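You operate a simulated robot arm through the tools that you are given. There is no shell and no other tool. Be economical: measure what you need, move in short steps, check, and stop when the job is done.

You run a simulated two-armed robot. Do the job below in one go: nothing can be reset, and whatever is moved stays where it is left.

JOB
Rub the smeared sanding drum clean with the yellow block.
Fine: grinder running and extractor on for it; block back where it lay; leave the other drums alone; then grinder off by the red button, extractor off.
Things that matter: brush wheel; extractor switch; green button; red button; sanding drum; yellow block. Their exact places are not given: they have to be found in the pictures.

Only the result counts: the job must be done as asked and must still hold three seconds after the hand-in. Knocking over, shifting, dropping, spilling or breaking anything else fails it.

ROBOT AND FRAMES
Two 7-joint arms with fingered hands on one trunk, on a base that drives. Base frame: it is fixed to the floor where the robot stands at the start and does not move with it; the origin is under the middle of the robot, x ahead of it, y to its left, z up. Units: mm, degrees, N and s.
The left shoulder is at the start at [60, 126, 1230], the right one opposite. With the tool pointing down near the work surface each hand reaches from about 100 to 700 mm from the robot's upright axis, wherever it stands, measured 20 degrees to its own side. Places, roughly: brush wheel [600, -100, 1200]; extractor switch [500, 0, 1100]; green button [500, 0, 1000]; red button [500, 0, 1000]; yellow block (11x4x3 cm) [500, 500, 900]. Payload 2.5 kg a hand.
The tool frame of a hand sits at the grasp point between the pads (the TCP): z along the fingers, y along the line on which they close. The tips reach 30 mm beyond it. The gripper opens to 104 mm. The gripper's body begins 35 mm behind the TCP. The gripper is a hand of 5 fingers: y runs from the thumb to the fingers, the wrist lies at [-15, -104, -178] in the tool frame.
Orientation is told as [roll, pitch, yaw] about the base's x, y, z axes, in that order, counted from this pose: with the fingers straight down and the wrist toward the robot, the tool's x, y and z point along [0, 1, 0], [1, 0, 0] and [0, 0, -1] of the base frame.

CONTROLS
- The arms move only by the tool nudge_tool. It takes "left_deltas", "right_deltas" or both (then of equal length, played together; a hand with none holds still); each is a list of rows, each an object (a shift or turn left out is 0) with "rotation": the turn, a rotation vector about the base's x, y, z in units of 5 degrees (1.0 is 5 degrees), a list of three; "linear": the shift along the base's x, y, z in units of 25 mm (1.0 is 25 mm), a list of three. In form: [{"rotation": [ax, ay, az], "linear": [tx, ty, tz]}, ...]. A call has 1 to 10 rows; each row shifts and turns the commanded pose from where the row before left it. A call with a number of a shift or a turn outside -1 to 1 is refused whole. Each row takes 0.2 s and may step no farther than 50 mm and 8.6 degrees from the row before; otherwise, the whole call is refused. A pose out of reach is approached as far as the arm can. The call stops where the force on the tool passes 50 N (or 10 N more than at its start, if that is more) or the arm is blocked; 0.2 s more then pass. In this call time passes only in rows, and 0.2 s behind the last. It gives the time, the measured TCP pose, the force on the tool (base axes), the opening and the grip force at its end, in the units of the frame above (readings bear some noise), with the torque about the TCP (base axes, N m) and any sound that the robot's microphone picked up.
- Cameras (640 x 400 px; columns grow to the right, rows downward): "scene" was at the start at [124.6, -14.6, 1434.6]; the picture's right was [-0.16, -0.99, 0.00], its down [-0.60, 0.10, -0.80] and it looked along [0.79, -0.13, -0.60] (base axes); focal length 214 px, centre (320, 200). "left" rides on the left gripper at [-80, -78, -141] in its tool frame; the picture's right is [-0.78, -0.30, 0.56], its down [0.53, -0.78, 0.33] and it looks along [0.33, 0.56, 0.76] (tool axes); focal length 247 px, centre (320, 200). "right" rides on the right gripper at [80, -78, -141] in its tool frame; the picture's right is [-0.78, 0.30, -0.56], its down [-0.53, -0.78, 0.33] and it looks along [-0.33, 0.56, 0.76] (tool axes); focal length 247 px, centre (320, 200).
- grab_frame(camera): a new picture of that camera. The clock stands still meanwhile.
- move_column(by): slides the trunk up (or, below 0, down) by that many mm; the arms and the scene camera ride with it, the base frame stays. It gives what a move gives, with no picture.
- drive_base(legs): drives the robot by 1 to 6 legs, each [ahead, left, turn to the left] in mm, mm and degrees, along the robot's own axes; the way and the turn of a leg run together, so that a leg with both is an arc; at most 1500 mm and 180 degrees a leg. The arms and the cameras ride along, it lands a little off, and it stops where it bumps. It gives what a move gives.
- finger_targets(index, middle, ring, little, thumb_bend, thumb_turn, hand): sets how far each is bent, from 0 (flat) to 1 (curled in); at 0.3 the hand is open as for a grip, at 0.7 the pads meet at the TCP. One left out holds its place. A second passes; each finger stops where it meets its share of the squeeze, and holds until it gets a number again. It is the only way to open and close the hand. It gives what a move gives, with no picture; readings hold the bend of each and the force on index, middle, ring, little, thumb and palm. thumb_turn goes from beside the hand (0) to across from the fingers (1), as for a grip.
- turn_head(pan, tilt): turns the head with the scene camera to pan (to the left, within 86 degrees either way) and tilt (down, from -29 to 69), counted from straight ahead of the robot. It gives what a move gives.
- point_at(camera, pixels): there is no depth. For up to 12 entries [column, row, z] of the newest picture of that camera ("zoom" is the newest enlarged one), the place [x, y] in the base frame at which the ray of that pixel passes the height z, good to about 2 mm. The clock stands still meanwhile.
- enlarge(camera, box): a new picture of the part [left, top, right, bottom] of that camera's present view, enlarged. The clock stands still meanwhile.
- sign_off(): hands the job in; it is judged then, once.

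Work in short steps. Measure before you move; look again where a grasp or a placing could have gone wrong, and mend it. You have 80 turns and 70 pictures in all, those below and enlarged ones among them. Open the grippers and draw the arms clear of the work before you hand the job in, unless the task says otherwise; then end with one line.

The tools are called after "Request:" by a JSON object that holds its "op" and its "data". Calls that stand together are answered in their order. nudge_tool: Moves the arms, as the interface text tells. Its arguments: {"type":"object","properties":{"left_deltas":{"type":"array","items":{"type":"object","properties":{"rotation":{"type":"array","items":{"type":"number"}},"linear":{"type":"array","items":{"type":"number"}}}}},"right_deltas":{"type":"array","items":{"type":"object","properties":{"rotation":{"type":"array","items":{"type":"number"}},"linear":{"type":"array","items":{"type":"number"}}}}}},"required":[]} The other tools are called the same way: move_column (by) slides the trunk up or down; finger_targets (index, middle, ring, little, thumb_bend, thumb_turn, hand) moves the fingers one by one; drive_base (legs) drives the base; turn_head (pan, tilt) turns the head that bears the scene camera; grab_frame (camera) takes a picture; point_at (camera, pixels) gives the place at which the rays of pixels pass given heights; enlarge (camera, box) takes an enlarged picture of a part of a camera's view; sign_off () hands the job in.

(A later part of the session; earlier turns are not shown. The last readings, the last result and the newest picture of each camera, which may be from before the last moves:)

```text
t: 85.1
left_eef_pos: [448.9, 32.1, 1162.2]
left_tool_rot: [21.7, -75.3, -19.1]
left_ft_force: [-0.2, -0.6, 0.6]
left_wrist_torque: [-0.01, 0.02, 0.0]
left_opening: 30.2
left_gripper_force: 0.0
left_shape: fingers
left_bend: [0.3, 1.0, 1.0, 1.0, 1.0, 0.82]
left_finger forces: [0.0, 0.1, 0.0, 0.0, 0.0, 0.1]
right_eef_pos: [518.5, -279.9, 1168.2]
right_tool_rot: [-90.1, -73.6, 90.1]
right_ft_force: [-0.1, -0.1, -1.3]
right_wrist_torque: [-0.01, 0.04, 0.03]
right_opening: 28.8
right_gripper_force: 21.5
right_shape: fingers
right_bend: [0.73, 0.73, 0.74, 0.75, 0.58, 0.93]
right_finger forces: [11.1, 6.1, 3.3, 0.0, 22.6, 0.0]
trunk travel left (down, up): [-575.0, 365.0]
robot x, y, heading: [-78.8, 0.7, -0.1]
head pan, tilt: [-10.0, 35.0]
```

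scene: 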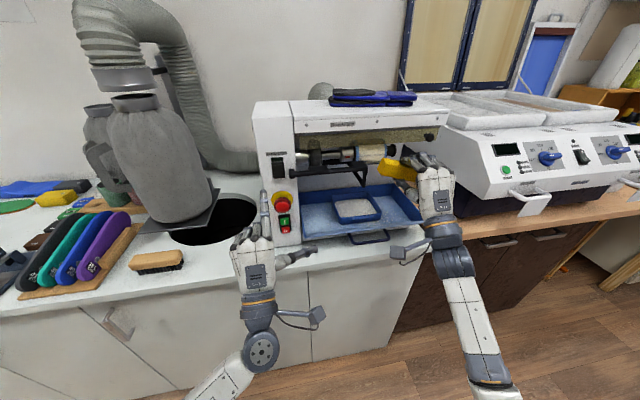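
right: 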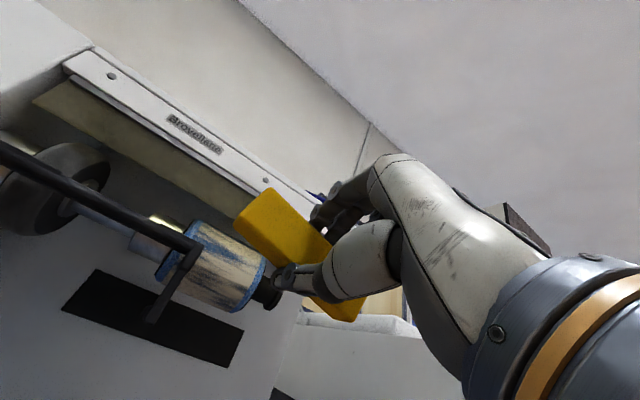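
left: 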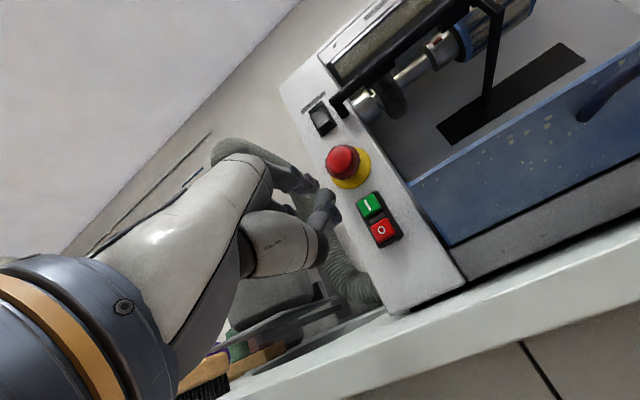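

The arm seems near its reach limit (no force but x stalls, z drifts). I back the right hand off, free the left hand to the side, then drive the base forward.

Request:
{"op": "nudge_tool", "data": {"right_deltas": [{"linear": [-1, 0, 0]}, {"linear": [-1, 0, 0]}, {"linear": [-1, 0, 0]}, {"linear": [-0.6, 0, -0.06]}]}}

Request:
{"op": "nudge_tool", "data": {"left_deltas": [{"linear": [0, 1, 0]}, {"linear": [0, 1, 0]}, {"linear": [0, 1, 0]}, {"linear": [0, 1, 0.4]}, {"linear": [-0.5, 1, 0.4]}, {"linear": [-0.5, 0, 0.4]}]}}

```text
t: 86.1
left_eef_pos: [449.4, 32.6, 1162.4]
left_tool_rot: [21.6, -75.3, -19.1]
left_ft_force: [-0.4, -0.2, -0.4]
left_wrist_torque: [-0.02, 0.0, 0.0]
left_opening: 30.4
left_gripper_force: 0.1
left_shape: fingers
left_bend: [0.3, 1.0, 1.0, 1.0, 1.0, 0.82]
left_finger forces: [0.0, 0.0, 0.0, 0.1, 0.1, 0.0]
right_eef_pos: [427.6, -280.0, 1165.0]
right_tool_rot: [-89.9, -73.5, 90.0]
right_ft_force: [-0.2, 0.1, -1.1]
right_wrist_torque: [-0.01, 0.01, -0.01]
right_opening: 28.9
right_gripper_force: 21.3
right_shape: fingers
right_bend: [0.73, 0.73, 0.74, 0.75, 0.58, 0.93]
right_finger forces: [10.9, 6.3, 3.4, 0.0, 22.4, 0.1]
trunk travel left (down, up): [-575.0, 365.0]
robot x, y, heading: [-76.3, -0.8, 0.1]
head pan, tilt: [-10.0, 35.0]
```

```text
t: 87.5
left_eef_pos: [423.8, 156.6, 1193.7]
left_tool_rot: [20.8, -75.4, -18.5]
left_ft_force: [-0.2, 0.6, -0.4]
left_wrist_torque: [-0.02, -0.01, 0.0]
left_opening: 30.3
left_gripper_force: 0.0
left_shape: fingers
left_bend: [0.3, 1.0, 1.0, 1.0, 1.0, 0.82]
left_finger forces: [0.0, 0.0, 0.1, 0.1, 0.1, 0.1]
right_eef_pos: [430.0, -279.5, 1165.9]
right_tool_rot: [-90.0, -73.6, 90.0]
right_ft_force: [-0.3, -0.4, -1.1]
right_wrist_torque: [0.03, 0.05, 0.01]
right_opening: 28.6
right_gripper_force: 21.7
right_shape: fingers
right_bend: [0.73, 0.73, 0.74, 0.75, 0.58, 0.93]
right_finger forces: [11.0, 6.3, 3.4, 0.1, 22.3, 0.0]
trunk travel left (down, up): [-575.0, 365.0]
robot x, y, heading: [-82.9, 0.8, 0.0]
head pan, tilt: [-10.0, 35.0]
```

Drive 55 mm forward, then approach the drum again.

Request:
{"op": "drive_base", "data": {"legs": [[55, 0, 0]]}}

Request:
{"op": "nudge_tool", "data": {"right_deltas": [{"linear": [0.4, 0, 0]}, {"linear": [0.4, 0, 0]}, {"linear": [0.2, 0, 0]}]}}

```text
t: 88.5
left_eef_pos: [478.4, 156.1, 1193.1]
left_tool_rot: [20.7, -75.4, -18.3]
left_ft_force: [0.0, -0.1, 0.0]
left_wrist_torque: [-0.02, -0.01, 0.0]
left_opening: 30.2
left_gripper_force: 0.1
left_shape: fingers
left_bend: [0.3, 1.0, 1.0, 1.0, 1.0, 0.82]
left_finger forces: [0.0, 0.0, 0.0, 0.0, 0.0, 0.1]
right_eef_pos: [484.7, -281.1, 1165.6]
right_tool_rot: [-89.8, -73.6, 89.9]
right_ft_force: [0.6, -0.3, -0.9]
right_wrist_torque: [0.02, 0.02, 0.0]
right_opening: 29.0
right_gripper_force: 21.5
right_shape: fingers
right_bend: [0.73, 0.73, 0.74, 0.75, 0.58, 0.93]
right_finger forces: [10.9, 6.2, 3.4, 0.0, 22.4, 0.0]
trunk travel left (down, up): [-575.0, 365.0]
robot x, y, heading: [-20.2, 0.6, 0.1]
head pan, tilt: [-10.0, 35.0]
```

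```text
t: 89.2
left_eef_pos: [478.0, 156.6, 1193.6]
left_tool_rot: [20.8, -75.4, -18.4]
left_ft_force: [0.6, 0.4, 0.0]
left_wrist_torque: [-0.01, 0.01, -0.03]
left_opening: 30.3
left_gripper_force: 0.0
left_shape: fingers
left_bend: [0.3, 1.0, 1.0, 1.0, 1.0, 0.82]
left_finger forces: [0.0, 0.0, 0.0, 0.0, 0.0, 0.0]
right_eef_pos: [509.1, -280.4, 1165.5]
right_tool_rot: [-90.0, -73.6, 90.1]
right_ft_force: [0.9, 0.1, -0.7]
right_wrist_torque: [0.02, -0.02, 0.0]
right_opening: 28.9
right_gripper_force: 22.1
right_shape: fingers
right_bend: [0.73, 0.73, 0.74, 0.75, 0.58, 0.93]
right_finger forces: [10.9, 6.3, 3.4, 0.0, 22.4, 0.0]
trunk travel left (down, up): [-575.0, 365.0]
robot x, y, heading: [-23.9, 1.9, 0.0]
head pan, tilt: [-10.0, 35.0]
```

Request:
{"op": "nudge_tool", "data": {"right_deltas": [{"linear": [0.15, 0, 0]}, {"linear": [0.12, 0, 0]}, {"linear": [0.1, 0, 0]}]}}

Request:
{"op": "nudge_tool", "data": {"right_deltas": [{"linear": [0.1, 0, 0]}, {"linear": [0.08, 0, 0]}]}}

```text
t: 90.0
left_eef_pos: [477.8, 156.2, 1193.9]
left_tool_rot: [20.7, -75.4, -18.5]
left_ft_force: [0.6, -0.6, 0.1]
left_wrist_torque: [0.0, -0.03, 0.01]
left_opening: 30.1
left_gripper_force: 0.1
left_shape: fingers
left_bend: [0.3, 1.0, 1.0, 1.0, 1.0, 0.82]
left_finger forces: [0.0, 0.0, 0.1, 0.0, 0.0, 0.0]
right_eef_pos: [517.3, -280.1, 1165.2]
right_tool_rot: [-90.0, -73.7, 90.0]
right_ft_force: [0.8, -0.1, -1.7]
right_wrist_torque: [-0.03, 0.02, 0.01]
right_opening: 28.8
right_gripper_force: 21.3
right_shape: fingers
right_bend: [0.73, 0.73, 0.74, 0.75, 0.58, 0.93]
right_finger forces: [10.8, 6.2, 3.4, 0.0, 22.4, 0.0]
trunk travel left (down, up): [-575.0, 365.0]
robot x, y, heading: [-23.8, 1.4, -0.2]
head pan, tilt: [-10.0, 35.0]
```

```text
t: 90.7
left_eef_pos: [477.6, 157.1, 1192.9]
left_tool_rot: [20.8, -75.4, -18.4]
left_ft_force: [-0.3, -0.2, 0.9]
left_wrist_torque: [-0.02, -0.01, 0.0]
left_opening: 30.6
left_gripper_force: 0.1
left_shape: fingers
left_bend: [0.3, 1.0, 1.0, 1.0, 1.0, 0.82]
left_finger forces: [0.0, 0.1, 0.0, 0.0, 0.1, 0.1]
right_eef_pos: [521.2, -280.5, 1165.6]
right_tool_rot: [-90.0, -73.6, 90.0]
right_ft_force: [-1.9, -0.1, -1.6]
right_wrist_torque: [-0.1, 0.16, 0.13]
right_opening: 28.5
right_gripper_force: 21.5
right_shape: fingers
right_bend: [0.73, 0.73, 0.74, 0.75, 0.58, 0.93]
right_finger forces: [10.8, 6.0, 3.1, 0.0, 23.2, 0.0]
trunk travel left (down, up): [-575.0, 365.0]
robot x, y, heading: [-22.5, -4.4, -0.2]
head pan, tilt: [-10.0, 35.0]
```

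Real drum contact now (torque shows it is below and left of the TCP). I press slightly more and dwell, sliding gently along the axis.

Request:
{"op": "nudge_tool", "data": {"right_deltas": [{"linear": [0.08, 0, 0]}, {"linear": [0, 0, 0]}, {"linear": [0, -0.15, 0]}, {"linear": [0, -0.15, 0]}, {"linear": [0, 0, 0]}, {"linear": [0, 0.15, 0]}, {"linear": [0, 0.15, 0]}, {"linear": [0, 0, 0]}, {"linear": [0, 0, 0]}, {"linear": [0, 0, 0]}]}}

Request:
{"op": "nudge_tool", "data": {"right_deltas": [{"linear": [0.04, 0, 0]}, {"linear": [0, 0, 0]}, {"linear": [0, -0.15, 0]}, {"linear": [0, -0.15, 0]}, {"linear": [0, 0, 0]}, {"linear": [0, 0.15, 0]}, {"linear": [0, 0.15, 0]}, {"linear": [0, 0, 0]}, {"linear": [0, 0, 0]}, {"linear": [0, 0, 0]}]}}

```text
t: 92.8
left_eef_pos: [477.4, 156.5, 1192.9]
left_tool_rot: [20.9, -75.4, -18.5]
left_ft_force: [0.0, 0.1, -0.7]
left_wrist_torque: [0.02, -0.04, -0.02]
left_opening: 30.3
left_gripper_force: 0.1
left_shape: fingers
left_bend: [0.3, 1.0, 1.0, 1.0, 1.0, 0.82]
left_finger forces: [0.0, 0.0, 0.0, 0.0, 0.0, 0.0]
right_eef_pos: [524.0, -279.6, 1164.3]
right_tool_rot: [-90.0, -73.5, 90.0]
right_ft_force: [0.3, 0.6, -1.1]
right_wrist_torque: [-0.04, 0.0, -0.05]
right_opening: 29.8
right_gripper_force: 20.1
right_shape: fingers
right_bend: [0.73, 0.74, 0.75, 0.75, 0.56, 0.92]
right_finger forces: [11.5, 6.1, 2.0, 0.0, 20.6, 0.0]
trunk travel left (down, up): [-575.0, 365.0]
robot x, y, heading: [-24.7, 1.3, 0.2]
head pan, tilt: [-10.0, 35.0]
```

```text
t: 95.0
left_eef_pos: [476.5, 155.8, 1192.8]
left_tool_rot: [20.8, -75.3, -18.3]
left_ft_force: [0.5, -0.1, -0.1]
left_wrist_torque: [0.03, 0.0, 0.03]
left_opening: 30.2
left_gripper_force: 0.0
left_shape: fingers
left_bend: [0.3, 1.0, 1.0, 1.0, 1.0, 0.82]
left_finger forces: [0.0, 0.1, 0.0, 0.0, 0.0, 0.1]
right_eef_pos: [525.7, -280.4, 1164.8]
right_tool_rot: [-90.1, -73.6, 90.1]
right_ft_force: [-6.3, 0.7, -5.4]
right_wrist_torque: [-0.01, 0.24, 0.04]
right_opening: 29.7
right_gripper_force: 20.4
right_shape: fingers
right_bend: [0.74, 0.74, 0.75, 0.75, 0.56, 0.93]
right_finger forces: [10.4, 5.7, 1.8, 0.0, 23.4, 0.0]
trunk travel left (down, up): [-575.0, 365.0]
robot x, y, heading: [-22.8, 2.6, 0.1]
head pan, tilt: [-10.0, 35.0]
```

Now 6 N press with friction — good rubbing. I dwell a bit and take a look.

Request:
{"op": "nudge_tool", "data": {"right_deltas": [{"linear": [0, 0, 0]}, {"linear": [0, 0.12, 0]}, {"linear": [0, 0, 0]}, {"linear": [0, -0.12, 0]}, {"linear": [0, 0, 0]}, {"linear": [0, 0, 0]}, {"linear": [0, 0, 0]}, {"linear": [0, 0, 0]}, {"linear": [0, 0, 0]}, {"linear": [0, 0, 0]}]}}

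Request:
{"op": "enlarge", "data": {"camera": "scene", "box": [335, 125, 455, 200]}}

```text
t: 97.2
left_eef_pos: [477.3, 156.1, 1193.4]
left_tool_rot: [20.8, -75.4, -18.5]
left_ft_force: [0.7, 0.2, -0.7]
left_wrist_torque: [0.01, 0.02, -0.03]
left_opening: 30.1
left_gripper_force: 0.1
left_shape: fingers
left_bend: [0.3, 1.0, 1.0, 1.0, 1.0, 0.82]
left_finger forces: [0.0, 0.0, 0.1, 0.0, 0.0, 0.0]
right_eef_pos: [526.6, -281.2, 1164.3]
right_tool_rot: [-90.1, -73.6, 90.1]
right_ft_force: [-6.9, 0.8, -4.9]
right_wrist_torque: [-0.01, 0.25, 0.02]
right_opening: 29.9
right_gripper_force: 20.5
right_shape: fingers
right_bend: [0.74, 0.74, 0.75, 0.75, 0.56, 0.93]
right_finger forces: [10.4, 5.6, 1.9, 0.0, 23.2, 0.0]
trunk travel left (down, up): [-575.0, 365.0]
robot x, y, heading: [-24.6, -1.5, 0.1]
head pan, tilt: [-10.0, 35.0]
```

```text
5.33 times, centred on (395, 162) of scene
```

zoom: 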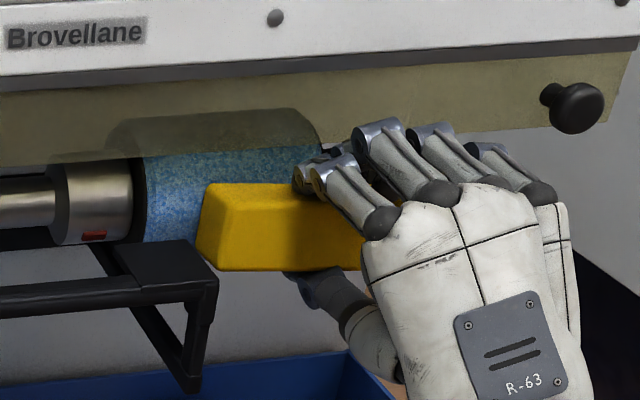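

The drum is turning blue — cleaned, also at the left end. One more short dwell, then back off and inspect.

Request:
{"op": "nudge_tool", "data": {"right_deltas": [{"linear": [0, 0, 0]}, {"linear": [0, 0.15, 0]}, {"linear": [0, 0, 0]}, {"linear": [0, 0, 0]}, {"linear": [0, -0.15, 0]}, {"linear": [0, 0, 0]}, {"linear": [0, 0, 0]}, {"linear": [0, 0, 0]}, {"linear": [0, 0, 0]}, {"linear": [0, 0, 0]}]}}

Request:
{"op": "nudge_tool", "data": {"right_deltas": [{"linear": [-0.9, 0, 0]}, {"linear": [-0.9, 0, 0]}, {"linear": [-0.9, -0.8, 0]}, {"linear": [-0.9, -0.8, 0]}, {"linear": [-0.9, 0, 0]}]}}

Request:
{"op": "enlarge", "data": {"camera": "scene", "box": [335, 125, 455, 215]}}

```text
t: 99.5
left_eef_pos: [477.0, 156.2, 1193.7]
left_tool_rot: [20.9, -75.4, -18.5]
left_ft_force: [0.2, -0.3, 0.8]
left_wrist_torque: [-0.02, 0.0, 0.0]
left_opening: 30.4
left_gripper_force: 0.1
left_shape: fingers
left_bend: [0.3, 1.0, 1.0, 1.0, 1.0, 0.82]
left_finger forces: [0.1, 0.0, 0.0, 0.0, 0.0, 0.1]
right_eef_pos: [526.1, -280.8, 1165.7]
right_tool_rot: [-90.1, -73.5, 90.1]
right_ft_force: [-7.4, -0.7, -5.0]
right_wrist_torque: [0.02, 0.26, 0.04]
right_opening: 29.9
right_gripper_force: 20.9
right_shape: fingers
right_bend: [0.74, 0.74, 0.75, 0.75, 0.56, 0.93]
right_finger forces: [10.2, 5.5, 1.9, 0.1, 23.6, 0.0]
trunk travel left (down, up): [-575.0, 365.0]
robot x, y, heading: [-25.4, -0.4, 0.3]
head pan, tilt: [-10.0, 35.0]
```

```text
t: 100.7
left_eef_pos: [477.9, 156.4, 1192.7]
left_tool_rot: [20.6, -75.4, -18.3]
left_ft_force: [0.3, 0.0, -0.2]
left_wrist_torque: [-0.02, 0.0, 0.02]
left_opening: 30.2
left_gripper_force: 0.1
left_shape: fingers
left_bend: [0.3, 1.0, 1.0, 1.0, 1.0, 0.82]
left_finger forces: [0.1, 0.0, 0.0, 0.0, 0.1, 0.0]
right_eef_pos: [413.5, -319.3, 1165.6]
right_tool_rot: [-90.2, -73.5, 90.2]
right_ft_force: [-0.1, -0.8, -1.3]
right_wrist_torque: [0.05, 0.02, -0.05]
right_opening: 29.7
right_gripper_force: 19.8
right_shape: fingers
right_bend: [0.73, 0.74, 0.75, 0.75, 0.56, 0.93]
right_finger forces: [11.5, 6.2, 2.2, 0.0, 20.6, 0.0]
trunk travel left (down, up): [-575.0, 365.0]
robot x, y, heading: [-22.6, -1.8, -0.1]
head pan, tilt: [-10.0, 35.0]
```

```text
4.44 times, centred on (395, 170) of scene
```

zoom: 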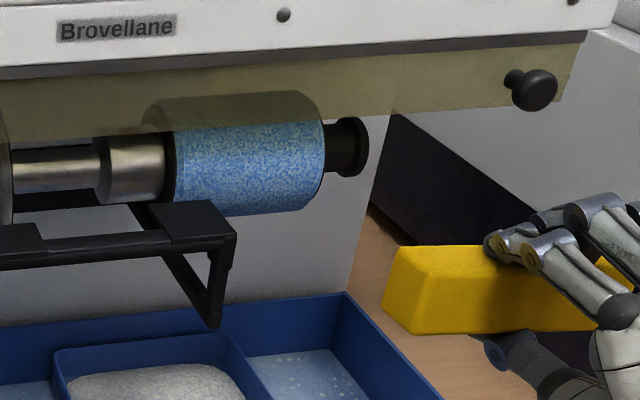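

Drum is clean and blue all over. Now I bring the block back: undo the roll and pitch while pulling back and rising.

Request:
{"op": "nudge_tool", "data": {"right_deltas": [{"rotation": [0.8, 0, 0], "linear": [-0.5, 0.3, 0]}, {"rotation": [0.8, 0, 0], "linear": [-0.5, 0.3, 0]}, {"rotation": [0.8, 0, 0], "linear": [-0.3, 0.3, 0]}, {"rotation": [0.8, 0, 0], "linear": [0, 0.3, 0]}, {"rotation": [0, 1, 0], "linear": [0, 0.3, 0]}, {"rotation": [0, 1, 0], "linear": [0, 0.3, 0]}, {"rotation": [0, 1, 0], "linear": [0, 0.3, 0]}, {"rotation": [0, 1, 0], "linear": [0, 0.3, 0]}, {"rotation": [0, 1, 0], "linear": [0, 0.3, 0]}, {"rotation": [0, 1, 0], "linear": [0, 0.3, 0]}]}}

Request:
{"op": "nudge_tool", "data": {"right_deltas": [{"rotation": [0, 1, 0], "linear": [0, 0.3, 0]}, {"rotation": [0, 1, 0], "linear": [0, 0.3, 0]}, {"rotation": [0, 1, 0], "linear": [0, 0.3, 0]}, {"rotation": [0, 1, 0], "linear": [0, 0.3, 0]}, {"rotation": [0, 1, 0], "linear": [0, 0.3, 0]}, {"rotation": [0, 1, 0], "linear": [0, 0.3, 0]}, {"rotation": [0, 1, 0]}, {"rotation": [0, 1, 0]}, {"rotation": [0, 1, 0]}, {"rotation": [0, 1, 0]}]}}

Request:
{"op": "nudge_tool", "data": {"right_deltas": [{"rotation": [0, 1, 0]}, {"rotation": [0, 0.9, 0]}]}}

Request:
{"op": "drive_base", "data": {"legs": [[-50, 0, 0], [0, 290, 0]]}}

```text
t: 102.8
left_eef_pos: [478.8, 156.2, 1193.7]
left_tool_rot: [20.7, -75.4, -18.4]
left_ft_force: [-0.7, 0.6, 1.1]
left_wrist_torque: [-0.04, 0.01, 0.01]
left_opening: 30.3
left_gripper_force: 0.1
left_shape: fingers
left_bend: [0.3, 1.0, 1.0, 1.0, 1.0, 0.82]
left_finger forces: [0.1, 0.1, 0.0, 0.0, 0.0, 0.0]
right_eef_pos: [417.1, -267.9, 1150.2]
right_tool_rot: [-0.7, -59.9, 0.9]
right_ft_force: [0.9, -0.1, -1.4]
right_wrist_torque: [-0.02, 0.03, -0.02]
right_opening: 29.6
right_gripper_force: 20.3
right_shape: fingers
right_bend: [0.73, 0.74, 0.75, 0.75, 0.56, 0.93]
right_finger forces: [11.5, 6.2, 2.1, 0.0, 20.6, 0.0]
right hand out of reach, approached as far as the arm can: row 7, 8, 9, 10
trunk travel left (down, up): [-575.0, 365.0]
robot x, y, heading: [-22.0, -2.3, -0.1]
head pan, tilt: [-10.0, 35.0]
```

```text
t: 105.0
left_eef_pos: [477.9, 156.2, 1193.1]
left_tool_rot: [20.7, -75.4, -18.5]
left_ft_force: [-0.8, 0.2, 0.0]
left_wrist_torque: [-0.04, -0.02, 0.0]
left_opening: 30.3
left_gripper_force: 0.0
left_shape: fingers
left_bend: [0.3, 1.0, 1.0, 1.0, 1.0, 0.82]
left_finger forces: [0.1, 0.1, 0.0, 0.0, 0.0, 0.0]
right_eef_pos: [421.2, -226.2, 1151.4]
right_tool_rot: [-0.1, -9.9, 0.4]
right_ft_force: [-0.2, 0.1, -0.9]
right_wrist_torque: [-0.03, -0.01, 0.0]
right_opening: 29.8
right_gripper_force: 20.5
right_shape: fingers
right_bend: [0.73, 0.74, 0.75, 0.75, 0.56, 0.93]
right_finger forces: [11.6, 6.3, 2.2, 0.0, 20.3, 0.0]
right hand out of reach, approached as far as the arm can: row 1
trunk travel left (down, up): [-575.0, 365.0]
robot x, y, heading: [-22.7, -0.4, -0.1]
head pan, tilt: [-10.0, 35.0]
```

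```text
t: 105.7
left_eef_pos: [477.6, 157.2, 1192.4]
left_tool_rot: [20.9, -75.4, -18.4]
left_ft_force: [-0.4, 0.4, -0.1]
left_wrist_torque: [0.0, 0.04, 0.01]
left_opening: 30.4
left_gripper_force: 0.0
left_shape: fingers
left_bend: [0.3, 1.0, 1.0, 1.0, 1.0, 0.82]
left_finger forces: [0.0, 0.1, 0.1, 0.1, 0.1, 0.0]
right_eef_pos: [421.4, -225.6, 1151.6]
right_tool_rot: [0.0, -0.4, 0.4]
right_ft_force: [0.2, 0.6, -0.2]
right_wrist_torque: [-0.01, -0.01, 0.02]
right_opening: 29.8
right_gripper_force: 20.1
right_shape: fingers
right_bend: [0.73, 0.74, 0.75, 0.75, 0.56, 0.93]
right_finger forces: [11.7, 6.3, 2.4, 0.0, 20.3, 0.0]
trunk travel left (down, up): [-575.0, 365.0]
robot x, y, heading: [-25.0, 3.3, -0.0]
head pan, tilt: [-10.0, 35.0]
```

```text
t: 108.2
left_eef_pos: [429.0, 444.3, 1193.2]
left_tool_rot: [20.7, -75.4, -18.5]
left_ft_force: [-1.0, 0.1, 0.1]
left_wrist_torque: [-0.02, -0.01, -0.01]
left_opening: 30.2
left_gripper_force: 0.1
left_shape: fingers
left_bend: [0.3, 1.0, 1.0, 1.0, 1.0, 0.82]
left_finger forces: [0.1, 0.0, 0.0, 0.0, 0.0, 0.0]
right_eef_pos: [370.7, 62.3, 1151.7]
right_tool_rot: [-0.1, -0.5, 0.2]
right_ft_force: [-0.3, -1.2, -0.4]
right_wrist_torque: [-0.01, -0.01, 0.03]
right_opening: 29.7
right_gripper_force: 20.1
right_shape: fingers
right_bend: [0.73, 0.74, 0.75, 0.75, 0.56, 0.93]
right_finger forces: [11.6, 6.3, 2.4, 0.0, 20.4, 0.0]
trunk travel left (down, up): [-575.0, 365.0]
robot x, y, heading: [-75.9, 288.4, -0.4]
head pan, tilt: [-10.0, 35.0]
```

I lower the block onto the free counter spot at (500,180).

Request:
{"op": "nudge_tool", "data": {"right_deltas": [{"linear": [0.52, 0.47, -0.6]}, {"linear": [0.52, 0.47, -0.6]}, {"linear": [0.52, 0.47, -0.6]}, {"linear": [0.52, 0.47, -0.6]}, {"linear": [0.52, 0.47, -0.6]}, {"linear": [0.52, 0.47, -0.6]}, {"linear": [0.52, 0.47, -0.6]}, {"linear": [0.52, 0.47, -0.6]}, {"linear": [0.52, 0.47, -0.6]}, {"linear": [0.52, 0.47, -0.6]}]}}

Request:
{"op": "nudge_tool", "data": {"right_deltas": [{"linear": [0, 0, -1]}, {"linear": [0, 0, -1]}, {"linear": [0, 0, -1]}, {"linear": [0, 0, -0.6]}, {"linear": [0, 0, -0.12]}, {"linear": [0, 0, -0.12]}]}}

Request:
{"op": "nudge_tool", "data": {"right_deltas": [{"linear": [0, 0, -0.12]}]}}

```text
t: 110.4
left_eef_pos: [429.3, 443.7, 1193.3]
left_tool_rot: [20.9, -75.4, -18.6]
left_ft_force: [0.5, -0.8, 0.1]
left_wrist_torque: [-0.01, -0.02, -0.01]
left_opening: 30.1
left_gripper_force: 0.1
left_shape: fingers
left_bend: [0.3, 1.0, 1.0, 1.0, 1.0, 0.82]
left_finger forces: [0.0, 0.1, 0.0, 0.0, 0.0, 0.0]
right_eef_pos: [500.7, 179.5, 1000.3]
right_tool_rot: [-0.1, -0.5, 0.2]
right_ft_force: [-0.1, 0.2, -0.7]
right_wrist_torque: [-0.03, -0.03, 0.0]
right_opening: 29.7
right_gripper_force: 20.2
right_shape: fingers
right_bend: [0.73, 0.74, 0.75, 0.75, 0.56, 0.93]
right_finger forces: [11.7, 6.3, 2.4, 0.1, 20.3, 0.1]
trunk travel left (down, up): [-575.0, 365.0]
robot x, y, heading: [-72.4, 288.8, -0.2]
head pan, tilt: [-10.0, 35.0]
```

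```text
t: 111.8
left_eef_pos: [428.5, 443.4, 1191.4]
left_tool_rot: [20.8, -75.4, -18.6]
left_ft_force: [-0.2, -0.6, 0.3]
left_wrist_torque: [-0.02, -0.01, 0.02]
left_opening: 30.3
left_gripper_force: 0.0
left_shape: fingers
left_bend: [0.3, 1.0, 1.0, 1.0, 1.0, 0.82]
left_finger forces: [0.0, 0.0, 0.0, 0.0, 0.1, 0.0]
right_eef_pos: [501.6, 180.4, 906.2]
right_tool_rot: [0.0, -0.5, 0.2]
right_ft_force: [0.3, -0.4, -0.9]
right_wrist_torque: [-0.01, -0.04, -0.02]
right_opening: 29.9
right_gripper_force: 20.5
right_shape: fingers
right_bend: [0.73, 0.74, 0.75, 0.75, 0.56, 0.93]
right_finger forces: [11.6, 6.3, 2.3, 0.1, 20.3, 0.0]
trunk travel left (down, up): [-575.0, 365.0]
robot x, y, heading: [-72.9, 288.5, -0.0]
head pan, tilt: [-10.0, 35.0]
```

```text
t: 112.2
left_eef_pos: [428.9, 443.4, 1193.1]
left_tool_rot: [20.7, -75.3, -18.6]
left_ft_force: [0.1, -0.1, -0.3]
left_wrist_torque: [-0.03, 0.0, 0.01]
left_opening: 30.0
left_gripper_force: 0.1
left_shape: fingers
left_bend: [0.3, 1.0, 1.0, 1.0, 1.0, 0.82]
left_finger forces: [0.0, 0.2, 0.0, 0.1, 0.1, 0.0]
right_eef_pos: [500.4, 180.1, 902.1]
right_tool_rot: [0.0, -0.5, 0.3]
right_ft_force: [-0.4, -1.1, -0.6]
right_wrist_torque: [0.01, -0.03, 0.01]
right_opening: 29.9
right_gripper_force: 20.3
right_shape: fingers
right_bend: [0.73, 0.74, 0.75, 0.75, 0.56, 0.93]
right_finger forces: [11.6, 6.4, 2.4, 0.0, 20.2, 0.0]
trunk travel left (down, up): [-575.0, 365.0]
robot x, y, heading: [-69.1, 291.6, 0.1]
head pan, tilt: [-10.0, 35.0]
```

Still no contact; further 3 mm steps.

Request:
{"op": "nudge_tool", "data": {"right_deltas": [{"linear": [0, 0, -0.12]}, {"linear": [0, 0, -0.1]}]}}

Request:
{"op": "nudge_tool", "data": {"right_deltas": [{"linear": [0, 0, -0.1]}]}}

Request:
{"op": "nudge_tool", "data": {"right_deltas": [{"linear": [0, 0, -0.06]}]}}

```text
t: 112.8
left_eef_pos: [429.7, 444.5, 1193.4]
left_tool_rot: [20.8, -75.3, -18.6]
left_ft_force: [0.3, 0.1, 0.1]
left_wrist_torque: [-0.01, -0.01, 0.05]
left_opening: 30.3
left_gripper_force: 0.0
left_shape: fingers
left_bend: [0.3, 1.0, 1.0, 1.0, 1.0, 0.82]
left_finger forces: [0.0, 0.0, 0.1, 0.0, 0.0, 0.1]
right_eef_pos: [501.4, 180.7, 895.8]
right_tool_rot: [-0.1, -0.4, 0.2]
right_ft_force: [-1.3, -0.2, -0.4]
right_wrist_torque: [0.01, 0.02, -0.01]
right_opening: 29.7
right_gripper_force: 20.2
right_shape: fingers
right_bend: [0.73, 0.74, 0.75, 0.75, 0.56, 0.93]
right_finger forces: [11.6, 6.3, 2.4, 0.0, 20.2, 0.0]
trunk travel left (down, up): [-575.0, 365.0]
robot x, y, heading: [-73.7, 289.5, -0.7]
head pan, tilt: [-10.0, 35.0]
```

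```text
t: 113.2
left_eef_pos: [427.7, 444.0, 1192.8]
left_tool_rot: [20.8, -75.3, -18.6]
left_ft_force: [0.0, -0.5, -0.3]
left_wrist_torque: [-0.01, 0.0, 0.01]
left_opening: 30.4
left_gripper_force: 0.0
left_shape: fingers
left_bend: [0.3, 1.0, 1.0, 1.0, 1.0, 0.82]
left_finger forces: [0.0, 0.0, 0.0, 0.0, 0.0, 0.0]
right_eef_pos: [500.5, 180.7, 895.8]
right_tool_rot: [0.0, -0.7, 0.2]
right_ft_force: [-0.2, -1.2, 2.1]
right_wrist_torque: [-0.01, -0.04, 0.0]
right_opening: 29.6
right_gripper_force: 20.5
right_shape: fingers
right_bend: [0.73, 0.74, 0.75, 0.75, 0.56, 0.93]
right_finger forces: [11.9, 6.7, 2.3, 0.1, 20.6, 0.0]
trunk travel left (down, up): [-575.0, 365.0]
robot x, y, heading: [-71.8, 290.9, -0.1]
head pan, tilt: [-10.0, 35.0]
```

```text
t: 113.6
left_eef_pos: [428.3, 444.7, 1193.5]
left_tool_rot: [20.8, -75.5, -18.7]
left_ft_force: [-0.2, -0.3, -0.3]
left_wrist_torque: [0.01, 0.01, 0.01]
left_opening: 30.0
left_gripper_force: 0.0
left_shape: fingers
left_bend: [0.3, 1.0, 1.0, 1.0, 1.0, 0.82]
left_finger forces: [0.0, 0.0, 0.0, 0.1, 0.1, 0.0]
right_eef_pos: [501.9, 179.8, 895.1]
right_tool_rot: [0.1, -0.7, 0.1]
right_ft_force: [-1.6, -1.7, 8.4]
right_wrist_torque: [-0.07, -0.03, 0.01]
right_opening: 29.7
right_gripper_force: 21.4
right_shape: fingers
right_bend: [0.73, 0.74, 0.75, 0.75, 0.56, 0.93]
right_finger forces: [11.9, 7.4, 2.2, 0.1, 22.0, 0.1]
trunk travel left (down, up): [-575.0, 365.0]
robot x, y, heading: [-72.8, 290.8, -0.3]
head pan, tilt: [-10.0, 35.0]
```

Firm contact at z≈895. I open, rise 50 mm, and look at the block.

Request:
{"op": "finger_targets", "data": {"hand": "right", "index": 0.46, "middle": 0.46, "ring": 0.46, "little": 0.46, "thumb_bend": 0.46}}

Request:
{"op": "nudge_tool", "data": {"right_deltas": [{"linear": [0, 0, 1]}, {"linear": [0, 0, 1]}, {"linear": [0, -0.6, 0.5]}, {"linear": [0, -0.6, 0]}]}}

Request:
{"op": "turn_head", "data": {"pan": -15, "tilt": 40}}

Request:
{"op": "enlarge", "data": {"camera": "scene", "box": [270, 185, 360, 245]}}

```text
t: 114.6
left_eef_pos: [428.0, 444.4, 1193.4]
left_tool_rot: [20.8, -75.6, -18.5]
left_ft_force: [-0.3, 0.1, -0.2]
left_wrist_torque: [-0.01, 0.0, 0.02]
left_opening: 30.4
left_gripper_force: 0.1
left_shape: fingers
left_bend: [0.3, 1.0, 1.0, 1.0, 1.0, 0.82]
left_finger forces: [0.1, 0.0, 0.1, 0.0, 0.1, 0.0]
right_eef_pos: [500.0, 181.9, 893.4]
right_tool_rot: [0.0, -0.6, 0.3]
right_ft_force: [-1.6, 1.9, 5.2]
right_wrist_torque: [-0.02, -0.16, 0.0]
right_opening: 62.4
right_gripper_force: 3.0
right_shape: fingers
right_bend: [0.46, 0.48, 0.46, 0.46, 0.46, 0.97]
right_finger forces: [0.0, 5.3, 0.0, 0.0, 0.5, 0.0]
trunk travel left (down, up): [-575.0, 365.0]
robot x, y, heading: [-74.4, 291.3, -0.0]
head pan, tilt: [-10.0, 35.0]
```

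```text
t: 115.6
left_eef_pos: [428.7, 444.3, 1193.1]
left_tool_rot: [20.7, -75.4, -18.8]
left_ft_force: [0.3, -0.1, -0.3]
left_wrist_torque: [-0.01, -0.03, 0.0]
left_opening: 30.5
left_gripper_force: 0.1
left_shape: fingers
left_bend: [0.3, 1.0, 1.0, 1.0, 1.0, 0.82]
left_finger forces: [0.0, 0.0, 0.0, 0.0, 0.0, 0.0]
right_eef_pos: [500.5, 149.6, 955.8]
right_tool_rot: [0.0, -0.5, 0.2]
right_ft_force: [-0.3, 0.1, 0.6]
right_wrist_torque: [-0.01, -0.04, -0.01]
right_opening: 62.6
right_gripper_force: 0.0
right_shape: fingers
right_bend: [0.46, 0.46, 0.46, 0.46, 0.46, 0.97]
right_finger forces: [0.0, 0.1, 0.0, 0.0, 0.0, 0.0]
trunk travel left (down, up): [-575.0, 365.0]
robot x, y, heading: [-72.2, 290.2, -0.1]
head pan, tilt: [-10.0, 35.0]
```

```text
t: 116.2
left_eef_pos: [428.5, 443.8, 1192.9]
left_tool_rot: [20.8, -75.5, -18.5]
left_ft_force: [-0.1, 0.7, 0.0]
left_wrist_torque: [0.02, -0.02, -0.04]
left_opening: 30.5
left_gripper_force: 0.0
left_shape: fingers
left_bend: [0.3, 1.0, 1.0, 1.0, 1.0, 0.82]
left_finger forces: [0.0, 0.1, 0.0, 0.2, 0.0, 0.0]
right_eef_pos: [501.1, 150.0, 955.3]
right_tool_rot: [0.0, -0.5, 0.2]
right_ft_force: [0.2, 0.1, -0.4]
right_wrist_torque: [0.0, 0.01, 0.01]
right_opening: 62.3
right_gripper_force: 0.0
right_shape: fingers
right_bend: [0.46, 0.46, 0.46, 0.46, 0.46, 0.97]
right_finger forces: [0.0, 0.0, 0.0, 0.0, 0.0, 0.0]
trunk travel left (down, up): [-575.0, 365.0]
robot x, y, heading: [-72.7, 287.2, -0.6]
head pan, tilt: [-15.0, 40.0]
```

```text
6.67 times, centred on (315, 215) of scene
```

zoom: 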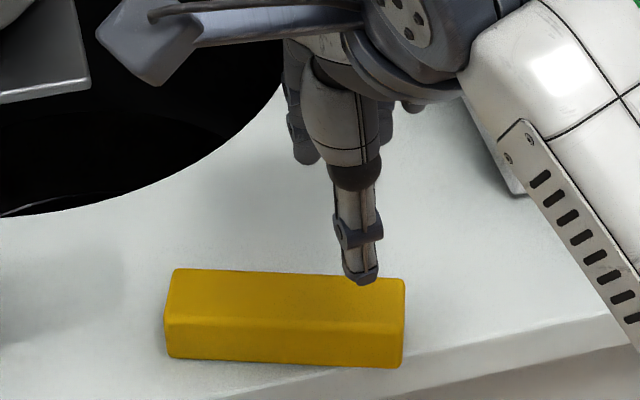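

Request:
{"op": "point_at", "data": {"camera": "zoom", "pixels": [[165, 323, 885], [402, 326, 885], [175, 270, 885], [405, 280, 885], [168, 357, 856], [402, 367, 856]]}}

```text
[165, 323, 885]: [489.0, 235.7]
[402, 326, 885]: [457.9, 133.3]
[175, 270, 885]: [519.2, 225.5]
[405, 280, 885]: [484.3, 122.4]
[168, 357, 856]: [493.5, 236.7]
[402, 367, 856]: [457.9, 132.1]
```

Block lies at centre ≈ (488,179), axis yaw −18°. From before, the front grip settles the block −8° relative to the hand, so I set hand yaw −10 over the point 31 mm from centre and descend.

Request:
{"op": "nudge_tool", "data": {"right_deltas": [{"rotation": [0, 0, -1], "linear": [-0.46, 0, 0]}, {"rotation": [0, 0, -1], "linear": [-0.46, 0, 0]}, {"linear": [0, 0, -0.7]}, {"linear": [0, 0, -0.7]}, {"linear": [0, 0, -0.5]}, {"linear": [0, 0, -0.26]}]}}

Request:
{"op": "finger_targets", "data": {"hand": "right", "index": 0.66, "middle": 0.66, "ring": 0.66, "little": 0.66, "thumb_bend": 0.66}}

Request:
{"op": "nudge_tool", "data": {"right_deltas": [{"linear": [0, 0, 0.4]}, {"linear": [0, 0, 1]}, {"linear": [0, 0, 1]}, {"linear": [-0.8, 0, 1]}, {"linear": [-0.8, 0, 1]}, {"linear": [-0.8, 0, 1]}, {"linear": [-0.8, 0, 1]}, {"linear": [-0.8, 0, 1]}]}}

```text
t: 117.6
left_eef_pos: [429.1, 443.6, 1193.5]
left_tool_rot: [20.8, -75.4, -18.6]
left_ft_force: [0.6, 0.8, 0.0]
left_wrist_torque: [-0.01, -0.02, 0.0]
left_opening: 30.5
left_gripper_force: 0.1
left_shape: fingers
left_bend: [0.3, 1.0, 1.0, 1.0, 1.0, 0.82]
left_finger forces: [0.1, 0.1, 0.0, 0.0, 0.1, 0.1]
right_eef_pos: [477.9, 149.0, 901.0]
right_tool_rot: [0.0, -0.6, -9.9]
right_ft_force: [-0.2, -0.2, 0.0]
right_wrist_torque: [0.01, -0.01, -0.01]
right_opening: 62.5
right_gripper_force: 0.0
right_shape: fingers
right_bend: [0.46, 0.46, 0.46, 0.46, 0.46, 0.97]
right_finger forces: [0.1, 0.1, 0.0, 0.1, 0.1, 0.0]
trunk travel left (down, up): [-575.0, 365.0]
robot x, y, heading: [-72.8, 288.8, -0.4]
head pan, tilt: [-15.0, 40.0]
```

```text
t: 118.6
left_eef_pos: [428.4, 444.2, 1193.0]
left_tool_rot: [20.8, -75.4, -18.6]
left_ft_force: [-0.2, 0.2, 0.8]
left_wrist_torque: [0.0, 0.01, 0.0]
left_opening: 30.5
left_gripper_force: 0.0
left_shape: fingers
left_bend: [0.3, 1.0, 1.0, 1.0, 1.0, 0.82]
left_finger forces: [0.0, 0.0, 0.1, 0.0, 0.0, 0.1]
right_eef_pos: [477.7, 148.5, 903.0]
right_tool_rot: [0.1, -0.4, -9.8]
right_ft_force: [0.1, 0.5, -0.3]
right_wrist_torque: [-0.03, 0.04, 0.01]
right_opening: 30.5
right_gripper_force: 7.7
right_shape: fingers
right_bend: [0.6, 0.63, 0.65, 0.66, 0.58, 0.97]
right_finger forces: [4.3, 2.8, 0.6, 0.0, 7.7, 0.0]
trunk travel left (down, up): [-575.0, 365.0]
robot x, y, heading: [-70.7, 287.4, -0.1]
head pan, tilt: [-15.0, 40.0]
```

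```text
t: 120.4
left_eef_pos: [428.5, 444.5, 1193.5]
left_tool_rot: [20.9, -75.4, -18.7]
left_ft_force: [-0.4, -0.4, 1.2]
left_wrist_torque: [0.01, 0.01, 0.0]
left_opening: 30.5
left_gripper_force: 0.0
left_shape: fingers
left_bend: [0.3, 1.0, 1.0, 1.0, 1.0, 0.82]
left_finger forces: [0.0, 0.1, 0.0, 0.0, 0.1, 0.0]
right_eef_pos: [376.8, 149.6, 1085.2]
right_tool_rot: [0.0, -0.5, -9.8]
right_ft_force: [0.4, -0.1, -0.8]
right_wrist_torque: [-0.02, -0.01, 0.02]
right_opening: 30.5
right_gripper_force: 7.1
right_shape: fingers
right_bend: [0.6, 0.63, 0.66, 0.66, 0.58, 0.96]
right_finger forces: [4.2, 2.6, 0.3, 0.1, 7.3, 0.1]
trunk travel left (down, up): [-575.0, 365.0]
robot x, y, heading: [-73.4, 289.9, -0.1]
head pan, tilt: [-15.0, 40.0]
```

Same finger bends as at the first grip, so the block sits in hand as before: target TCP ≈ (496,478.8), hand yaw −82. I drive left, rotate, then drive forward.

Request:
{"op": "drive_base", "data": {"legs": [[0, 330, 0]]}}

Request:
{"op": "nudge_tool", "data": {"right_deltas": [{"rotation": [0, 0, -1]}, {"rotation": [0, 0, -1]}, {"rotation": [0, 0, -1]}, {"rotation": [0, 0, -1]}, {"rotation": [0, 0, -1]}, {"rotation": [0, 0, -1]}, {"rotation": [0, 0, -1]}, {"rotation": [0, 0, -1]}, {"rotation": [0, 0, -1]}, {"rotation": [0, 0, -1]}]}}

Request:
{"op": "nudge_tool", "data": {"right_deltas": [{"rotation": [0, 0, -1]}, {"rotation": [0, 0, -1]}, {"rotation": [0, 0, -1]}, {"rotation": [0, 0, -1]}, {"rotation": [0, 0, -0.4]}]}}

Request:
{"op": "drive_base", "data": {"legs": [[55, 0, 0]]}}

```text
t: 122.6
left_eef_pos: [430.4, 772.0, 1193.9]
left_tool_rot: [20.6, -75.4, -18.6]
left_ft_force: [-0.1, 0.7, -0.3]
left_wrist_torque: [-0.02, 0.0, 0.01]
left_opening: 30.1
left_gripper_force: 0.1
left_shape: fingers
left_bend: [0.3, 1.0, 1.0, 1.0, 1.0, 0.82]
left_finger forces: [0.1, 0.0, 0.1, 0.1, 0.0, 0.0]
right_eef_pos: [379.4, 477.3, 1084.2]
right_tool_rot: [0.0, -0.5, -9.7]
right_ft_force: [-0.5, 0.5, -1.5]
right_wrist_torque: [-0.06, 0.0, 0.05]
right_opening: 30.6
right_gripper_force: 7.1
right_shape: fingers
right_bend: [0.6, 0.63, 0.66, 0.66, 0.58, 0.96]
right_finger forces: [4.4, 2.6, 0.4, 0.0, 7.3, 0.0]
trunk travel left (down, up): [-575.0, 365.0]
robot x, y, heading: [-73.2, 614.7, -0.5]
head pan, tilt: [-15.0, 40.0]
```

```text
t: 124.8
left_eef_pos: [430.0, 770.2, 1193.0]
left_tool_rot: [20.8, -75.4, -18.7]
left_ft_force: [-0.7, 0.0, 0.5]
left_wrist_torque: [0.0, 0.02, 0.0]
left_opening: 30.3
left_gripper_force: 0.1
left_shape: fingers
left_bend: [0.3, 1.0, 1.0, 1.0, 1.0, 0.82]
left_finger forces: [0.0, 0.1, 0.0, 0.0, 0.0, 0.1]
right_eef_pos: [379.1, 476.0, 1084.6]
right_tool_rot: [0.0, -0.5, -59.9]
right_ft_force: [-0.1, -0.3, -1.6]
right_wrist_torque: [-0.02, 0.07, -0.04]
right_opening: 30.6
right_gripper_force: 7.5
right_shape: fingers
right_bend: [0.6, 0.63, 0.66, 0.66, 0.58, 0.96]
right_finger forces: [4.3, 2.6, 0.3, 0.1, 7.2, 0.0]
trunk travel left (down, up): [-575.0, 365.0]
robot x, y, heading: [-72.8, 614.2, -0.2]
head pan, tilt: [-15.0, 40.0]
```

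```text
t: 126.0
left_eef_pos: [429.7, 770.6, 1193.0]
left_tool_rot: [20.8, -75.4, -18.6]
left_ft_force: [0.3, 0.1, 0.3]
left_wrist_torque: [-0.02, -0.02, -0.02]
left_opening: 30.4
left_gripper_force: 0.0
left_shape: fingers
left_bend: [0.3, 1.0, 1.0, 1.0, 1.0, 0.82]
left_finger forces: [0.1, 0.0, 0.0, 0.0, 0.1, 0.0]
right_eef_pos: [379.0, 476.5, 1085.7]
right_tool_rot: [0.0, -0.5, -81.9]
right_ft_force: [-0.2, 0.1, -1.4]
right_wrist_torque: [-0.01, 0.07, 0.0]
right_opening: 30.3
right_gripper_force: 7.3
right_shape: fingers
right_bend: [0.6, 0.63, 0.66, 0.66, 0.58, 0.96]
right_finger forces: [4.2, 2.6, 0.3, 0.1, 7.1, 0.0]
trunk travel left (down, up): [-575.0, 365.0]
robot x, y, heading: [-70.6, 612.8, -0.4]
head pan, tilt: [-15.0, 40.0]
```

```text
t: 127.0
left_eef_pos: [485.2, 770.2, 1193.2]
left_tool_rot: [20.8, -75.3, -18.7]
left_ft_force: [-0.1, 0.4, 0.4]
left_wrist_torque: [0.05, 0.01, 0.01]
left_opening: 30.1
left_gripper_force: 0.1
left_shape: fingers
left_bend: [0.3, 1.0, 1.0, 1.0, 1.0, 0.82]
left_finger forces: [0.1, 0.1, 0.1, 0.0, 0.0, 0.0]
right_eef_pos: [433.8, 476.7, 1084.1]
right_tool_rot: [0.0, -0.5, -81.8]
right_ft_force: [0.8, 0.5, -0.5]
right_wrist_torque: [-0.01, 0.04, -0.02]
right_opening: 30.4
right_gripper_force: 7.4
right_shape: fingers
right_bend: [0.6, 0.63, 0.66, 0.66, 0.58, 0.96]
right_finger forces: [4.2, 2.7, 0.2, 0.0, 7.2, 0.0]
trunk travel left (down, up): [-575.0, 365.0]
robot x, y, heading: [-16.4, 619.6, -0.2]
head pan, tilt: [-15.0, 40.0]
```

Move above target (496,479) and down to z≈925, then check.

Request:
{"op": "nudge_tool", "data": {"right_deltas": [{"linear": [0.83, 0.03, 0]}, {"linear": [0.83, 0.03, 0]}, {"linear": [0.83, 0.03, -0.8]}, {"linear": [0, 0, -1]}, {"linear": [0, 0, -1]}, {"linear": [0, 0, -1]}, {"linear": [0, 0, -1]}, {"linear": [0, 0, -1]}, {"linear": [0, 0, -0.6]}]}}

Request:
{"op": "enlarge", "data": {"camera": "right", "box": [180, 100, 420, 320]}}

```text
t: 128.9
left_eef_pos: [483.0, 770.3, 1192.5]
left_tool_rot: [20.7, -75.3, -18.7]
left_ft_force: [-0.7, -0.6, 0.1]
left_wrist_torque: [0.02, -0.02, 0.0]
left_opening: 30.4
left_gripper_force: 0.0
left_shape: fingers
left_bend: [0.3, 1.0, 1.0, 1.0, 1.0, 0.82]
left_finger forces: [0.1, 0.1, 0.0, 0.1, 0.1, 0.0]
right_eef_pos: [496.1, 477.4, 925.7]
right_tool_rot: [0.0, -0.5, -81.7]
right_ft_force: [-0.2, 0.2, -1.8]
right_wrist_torque: [0.01, 0.04, 0.01]
right_opening: 30.6
right_gripper_force: 7.1
right_shape: fingers
right_bend: [0.6, 0.63, 0.66, 0.66, 0.58, 0.96]
right_finger forces: [4.2, 2.7, 0.3, 0.0, 7.2, 0.0]
trunk travel left (down, up): [-575.0, 365.0]
robot x, y, heading: [-20.7, 619.3, -0.1]
head pan, tilt: [-15.0, 40.0]
```

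```text
1.82 times, centred on (300, 210) of right
5 turns are left
```

zoom: 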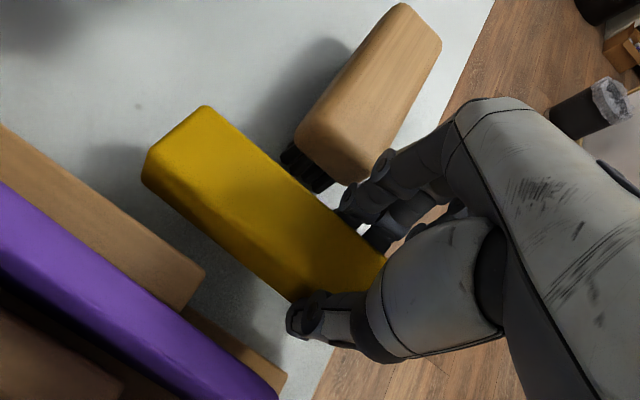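

Block sits right above its old place, parallel to the rack, clear of brush. Few turns remain, so I place and release it, withdraw upward, drive back to the button stand and lower the left finger toward the red button.

Request:
{"op": "nudge_tool", "data": {"right_deltas": [{"linear": [0, 0.05, -0.4]}, {"linear": [0, 0, -0.3]}, {"linear": [0, 0, -0.14]}, {"linear": [0, 0, -0.08]}]}}

Request:
{"op": "finger_targets", "data": {"hand": "right", "index": 0.53, "middle": 0.53, "ring": 0.53, "little": 0.53, "thumb_bend": 0.51}}

Request:
{"op": "nudge_tool", "data": {"right_deltas": [{"linear": [0, 0, 0.4]}, {"linear": [0, 0, 0.6]}, {"linear": [0, 0, 1]}, {"linear": [0, 0, 1]}, {"linear": [0, 0, 1]}, {"linear": [0, 0, 1]}, {"linear": [-1, 0, 1]}, {"linear": [-1, 0, 1]}, {"linear": [-1, 0, 0]}, {"linear": [-1, 0, 0]}]}}

Request:
{"op": "drive_base", "data": {"legs": [[-56, 0, 0], [0, -619, 0.1]]}}

Request:
{"op": "nudge_tool", "data": {"left_deltas": [{"linear": [0, 0, -1], "rotation": [0, 1, 0]}, {"linear": [0, 0, -1], "rotation": [0, 1, 0]}, {"linear": [0, 0, -1], "rotation": [0, 0.3, 0]}, {"linear": [0, 0, -1]}, {"linear": [0, 0, -1]}, {"linear": [0, 0, -1]}, {"linear": [0, 0, -1]}, {"linear": [0, 0, -1]}, {"linear": [0, 0, -1]}, {"linear": [0, 0, -1]}]}}

Request:
{"op": "nudge_tool", "data": {"left_deltas": [{"linear": [0, -1, -0.6]}, {"linear": [0, -1, -0.6]}, {"linear": [0, -1, 0]}, {"linear": [0, -1, 0]}, {"linear": [0, -1, 0]}]}}

Request:
{"op": "grab_frame", "data": {"camera": "scene"}}

```text
t: 129.9
left_eef_pos: [485.2, 771.6, 1193.5]
left_tool_rot: [20.9, -75.4, -18.8]
left_ft_force: [-0.6, 0.0, 0.4]
left_wrist_torque: [0.02, 0.03, 0.01]
left_opening: 30.0
left_gripper_force: 0.1
left_shape: fingers
left_bend: [0.3, 1.0, 1.0, 1.0, 1.0, 0.82]
left_finger forces: [0.1, 0.0, 0.0, 0.1, 0.1, 0.0]
right_eef_pos: [495.4, 479.1, 900.9]
right_tool_rot: [0.0, -0.5, -81.8]
right_ft_force: [-0.5, 0.4, 0.5]
right_wrist_torque: [-0.03, -0.03, 0.01]
right_opening: 30.5
right_gripper_force: 7.1
right_shape: fingers
right_bend: [0.6, 0.63, 0.66, 0.66, 0.58, 0.96]
right_finger forces: [4.5, 2.6, 0.3, 0.0, 7.1, 0.0]
trunk travel left (down, up): [-575.0, 365.0]
robot x, y, heading: [-15.9, 616.9, -0.2]
head pan, tilt: [-15.0, 40.0]
```

```text
t: 130.9
left_eef_pos: [484.2, 771.3, 1193.9]
left_tool_rot: [20.9, -75.3, -18.7]
left_ft_force: [-0.3, 0.4, -0.3]
left_wrist_torque: [0.0, 0.01, -0.02]
left_opening: 30.3
left_gripper_force: 0.0
left_shape: fingers
left_bend: [0.3, 1.0, 1.0, 1.0, 1.0, 0.82]
left_finger forces: [0.0, 0.0, 0.0, 0.1, 0.1, 0.0]
right_eef_pos: [495.2, 479.1, 901.3]
right_tool_rot: [0.0, -0.6, -81.8]
right_ft_force: [0.2, -0.4, 0.0]
right_wrist_torque: [0.03, -0.03, 0.01]
right_opening: 45.5
right_gripper_force: 0.1
right_shape: fingers
right_bend: [0.53, 0.53, 0.53, 0.53, 0.52, 0.97]
right_finger forces: [0.0, 0.0, 0.0, 0.1, 0.6, 0.0]
trunk travel left (down, up): [-575.0, 365.0]
robot x, y, heading: [-16.4, 615.1, -0.3]
head pan, tilt: [-15.0, 40.0]
```

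```text
t: 133.2
left_eef_pos: [483.6, 770.5, 1193.4]
left_tool_rot: [20.9, -75.4, -18.7]
left_ft_force: [-0.7, -0.7, -0.1]
left_wrist_torque: [-0.01, -0.01, -0.02]
left_opening: 30.4
left_gripper_force: 0.1
left_shape: fingers
left_bend: [0.3, 1.0, 1.0, 1.0, 1.0, 0.82]
left_finger forces: [0.1, 0.0, 0.0, 0.1, 0.0, 0.1]
right_eef_pos: [393.7, 480.4, 1077.3]
right_tool_rot: [-0.1, -0.6, -81.9]
right_ft_force: [0.6, 0.8, 0.0]
right_wrist_torque: [0.0, -0.02, 0.0]
right_opening: 46.3
right_gripper_force: 0.0
right_shape: fingers
right_bend: [0.53, 0.53, 0.53, 0.53, 0.51, 0.97]
right_finger forces: [0.0, 0.0, 0.0, 0.0, 0.1, 0.0]
trunk travel left (down, up): [-575.0, 365.0]
robot x, y, heading: [-15.2, 613.9, -0.1]
head pan, tilt: [-15.0, 40.0]
```

```text
t: 137.2
left_eef_pos: [425.1, 150.9, 1193.1]
left_tool_rot: [21.0, -75.4, -18.4]
left_ft_force: [-0.1, 0.4, 0.1]
left_wrist_torque: [0.01, 0.04, -0.04]
left_opening: 30.1
left_gripper_force: 0.0
left_shape: fingers
left_bend: [0.3, 1.0, 1.0, 1.0, 1.0, 0.82]
left_finger forces: [0.0, 0.0, 0.0, 0.1, 0.0, 0.0]
right_eef_pos: [336.3, -140.8, 1076.0]
right_tool_rot: [0.0, -0.5, -81.6]
right_ft_force: [0.2, 0.5, -0.8]
right_wrist_torque: [0.0, 0.01, -0.02]
right_opening: 46.6
right_gripper_force: 0.1
right_shape: fingers
right_bend: [0.53, 0.53, 0.53, 0.53, 0.51, 0.97]
right_finger forces: [0.0, 0.1, 0.0, 0.0, 0.1, 0.1]
trunk travel left (down, up): [-575.0, 365.0]
robot x, y, heading: [-74.9, -5.1, -0.3]
head pan, tilt: [-15.0, 40.0]
```

```text
t: 139.4
left_eef_pos: [426.1, 151.8, 944.4]
left_tool_rot: [12.5, -64.2, -10.6]
left_ft_force: [0.6, -0.7, -0.2]
left_wrist_torque: [0.02, 0.04, -0.02]
left_opening: 30.2
left_gripper_force: 0.1
left_shape: fingers
left_bend: [0.3, 1.0, 1.0, 1.0, 1.0, 0.82]
left_finger forces: [0.0, 0.0, 0.1, 0.0, 0.0, 0.1]
right_eef_pos: [335.9, -140.5, 1076.8]
right_tool_rot: [0.1, -0.5, -81.6]
right_ft_force: [0.1, -0.5, 0.6]
right_wrist_torque: [0.0, 0.01, -0.01]
right_opening: 46.3
right_gripper_force: 0.1
right_shape: fingers
right_bend: [0.53, 0.53, 0.53, 0.53, 0.51, 0.97]
right_finger forces: [0.1, 0.1, 0.1, 0.0, 0.0, 0.1]
trunk travel left (down, up): [-575.0, 365.0]
robot x, y, heading: [-74.7, -2.1, -0.2]
head pan, tilt: [-15.0, 40.0]
```

```text
t: 140.2
left_eef_pos: [425.6, 120.3, 903.3]
left_tool_rot: [34.0, -60.9, -31.2]
left_ft_force: [0.0, -0.1, 0.3]
left_wrist_torque: [0.03, -0.01, -0.03]
left_opening: 30.3
left_gripper_force: 0.2
left_shape: fingers
left_bend: [0.3, 1.0, 1.0, 1.0, 1.0, 0.82]
left_finger forces: [0.0, 0.1, 0.0, 0.0, 0.0, 0.0]
right_eef_pos: [336.2, -139.7, 1076.9]
right_tool_rot: [0.0, -0.5, -81.6]
right_ft_force: [-0.1, 0.3, -0.3]
right_wrist_torque: [0.04, 0.02, -0.03]
right_opening: 46.5
right_gripper_force: 0.0
right_shape: fingers
right_bend: [0.53, 0.53, 0.53, 0.53, 0.51, 0.97]
right_finger forces: [0.0, 0.0, 0.0, 0.0, 0.0, 0.0]
trunk travel left (down, up): [-575.0, 365.0]
robot x, y, heading: [-77.8, -3.9, 0.1]
head pan, tilt: [-15.0, 40.0]
stopped in row 4 (left hand): the arm was blocked; the commanded pose is now the measured one
```

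```text
3 pictures are left
4 turns are left
```

scene: 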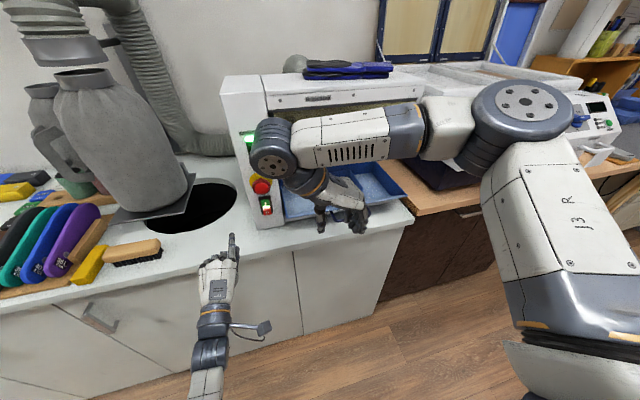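

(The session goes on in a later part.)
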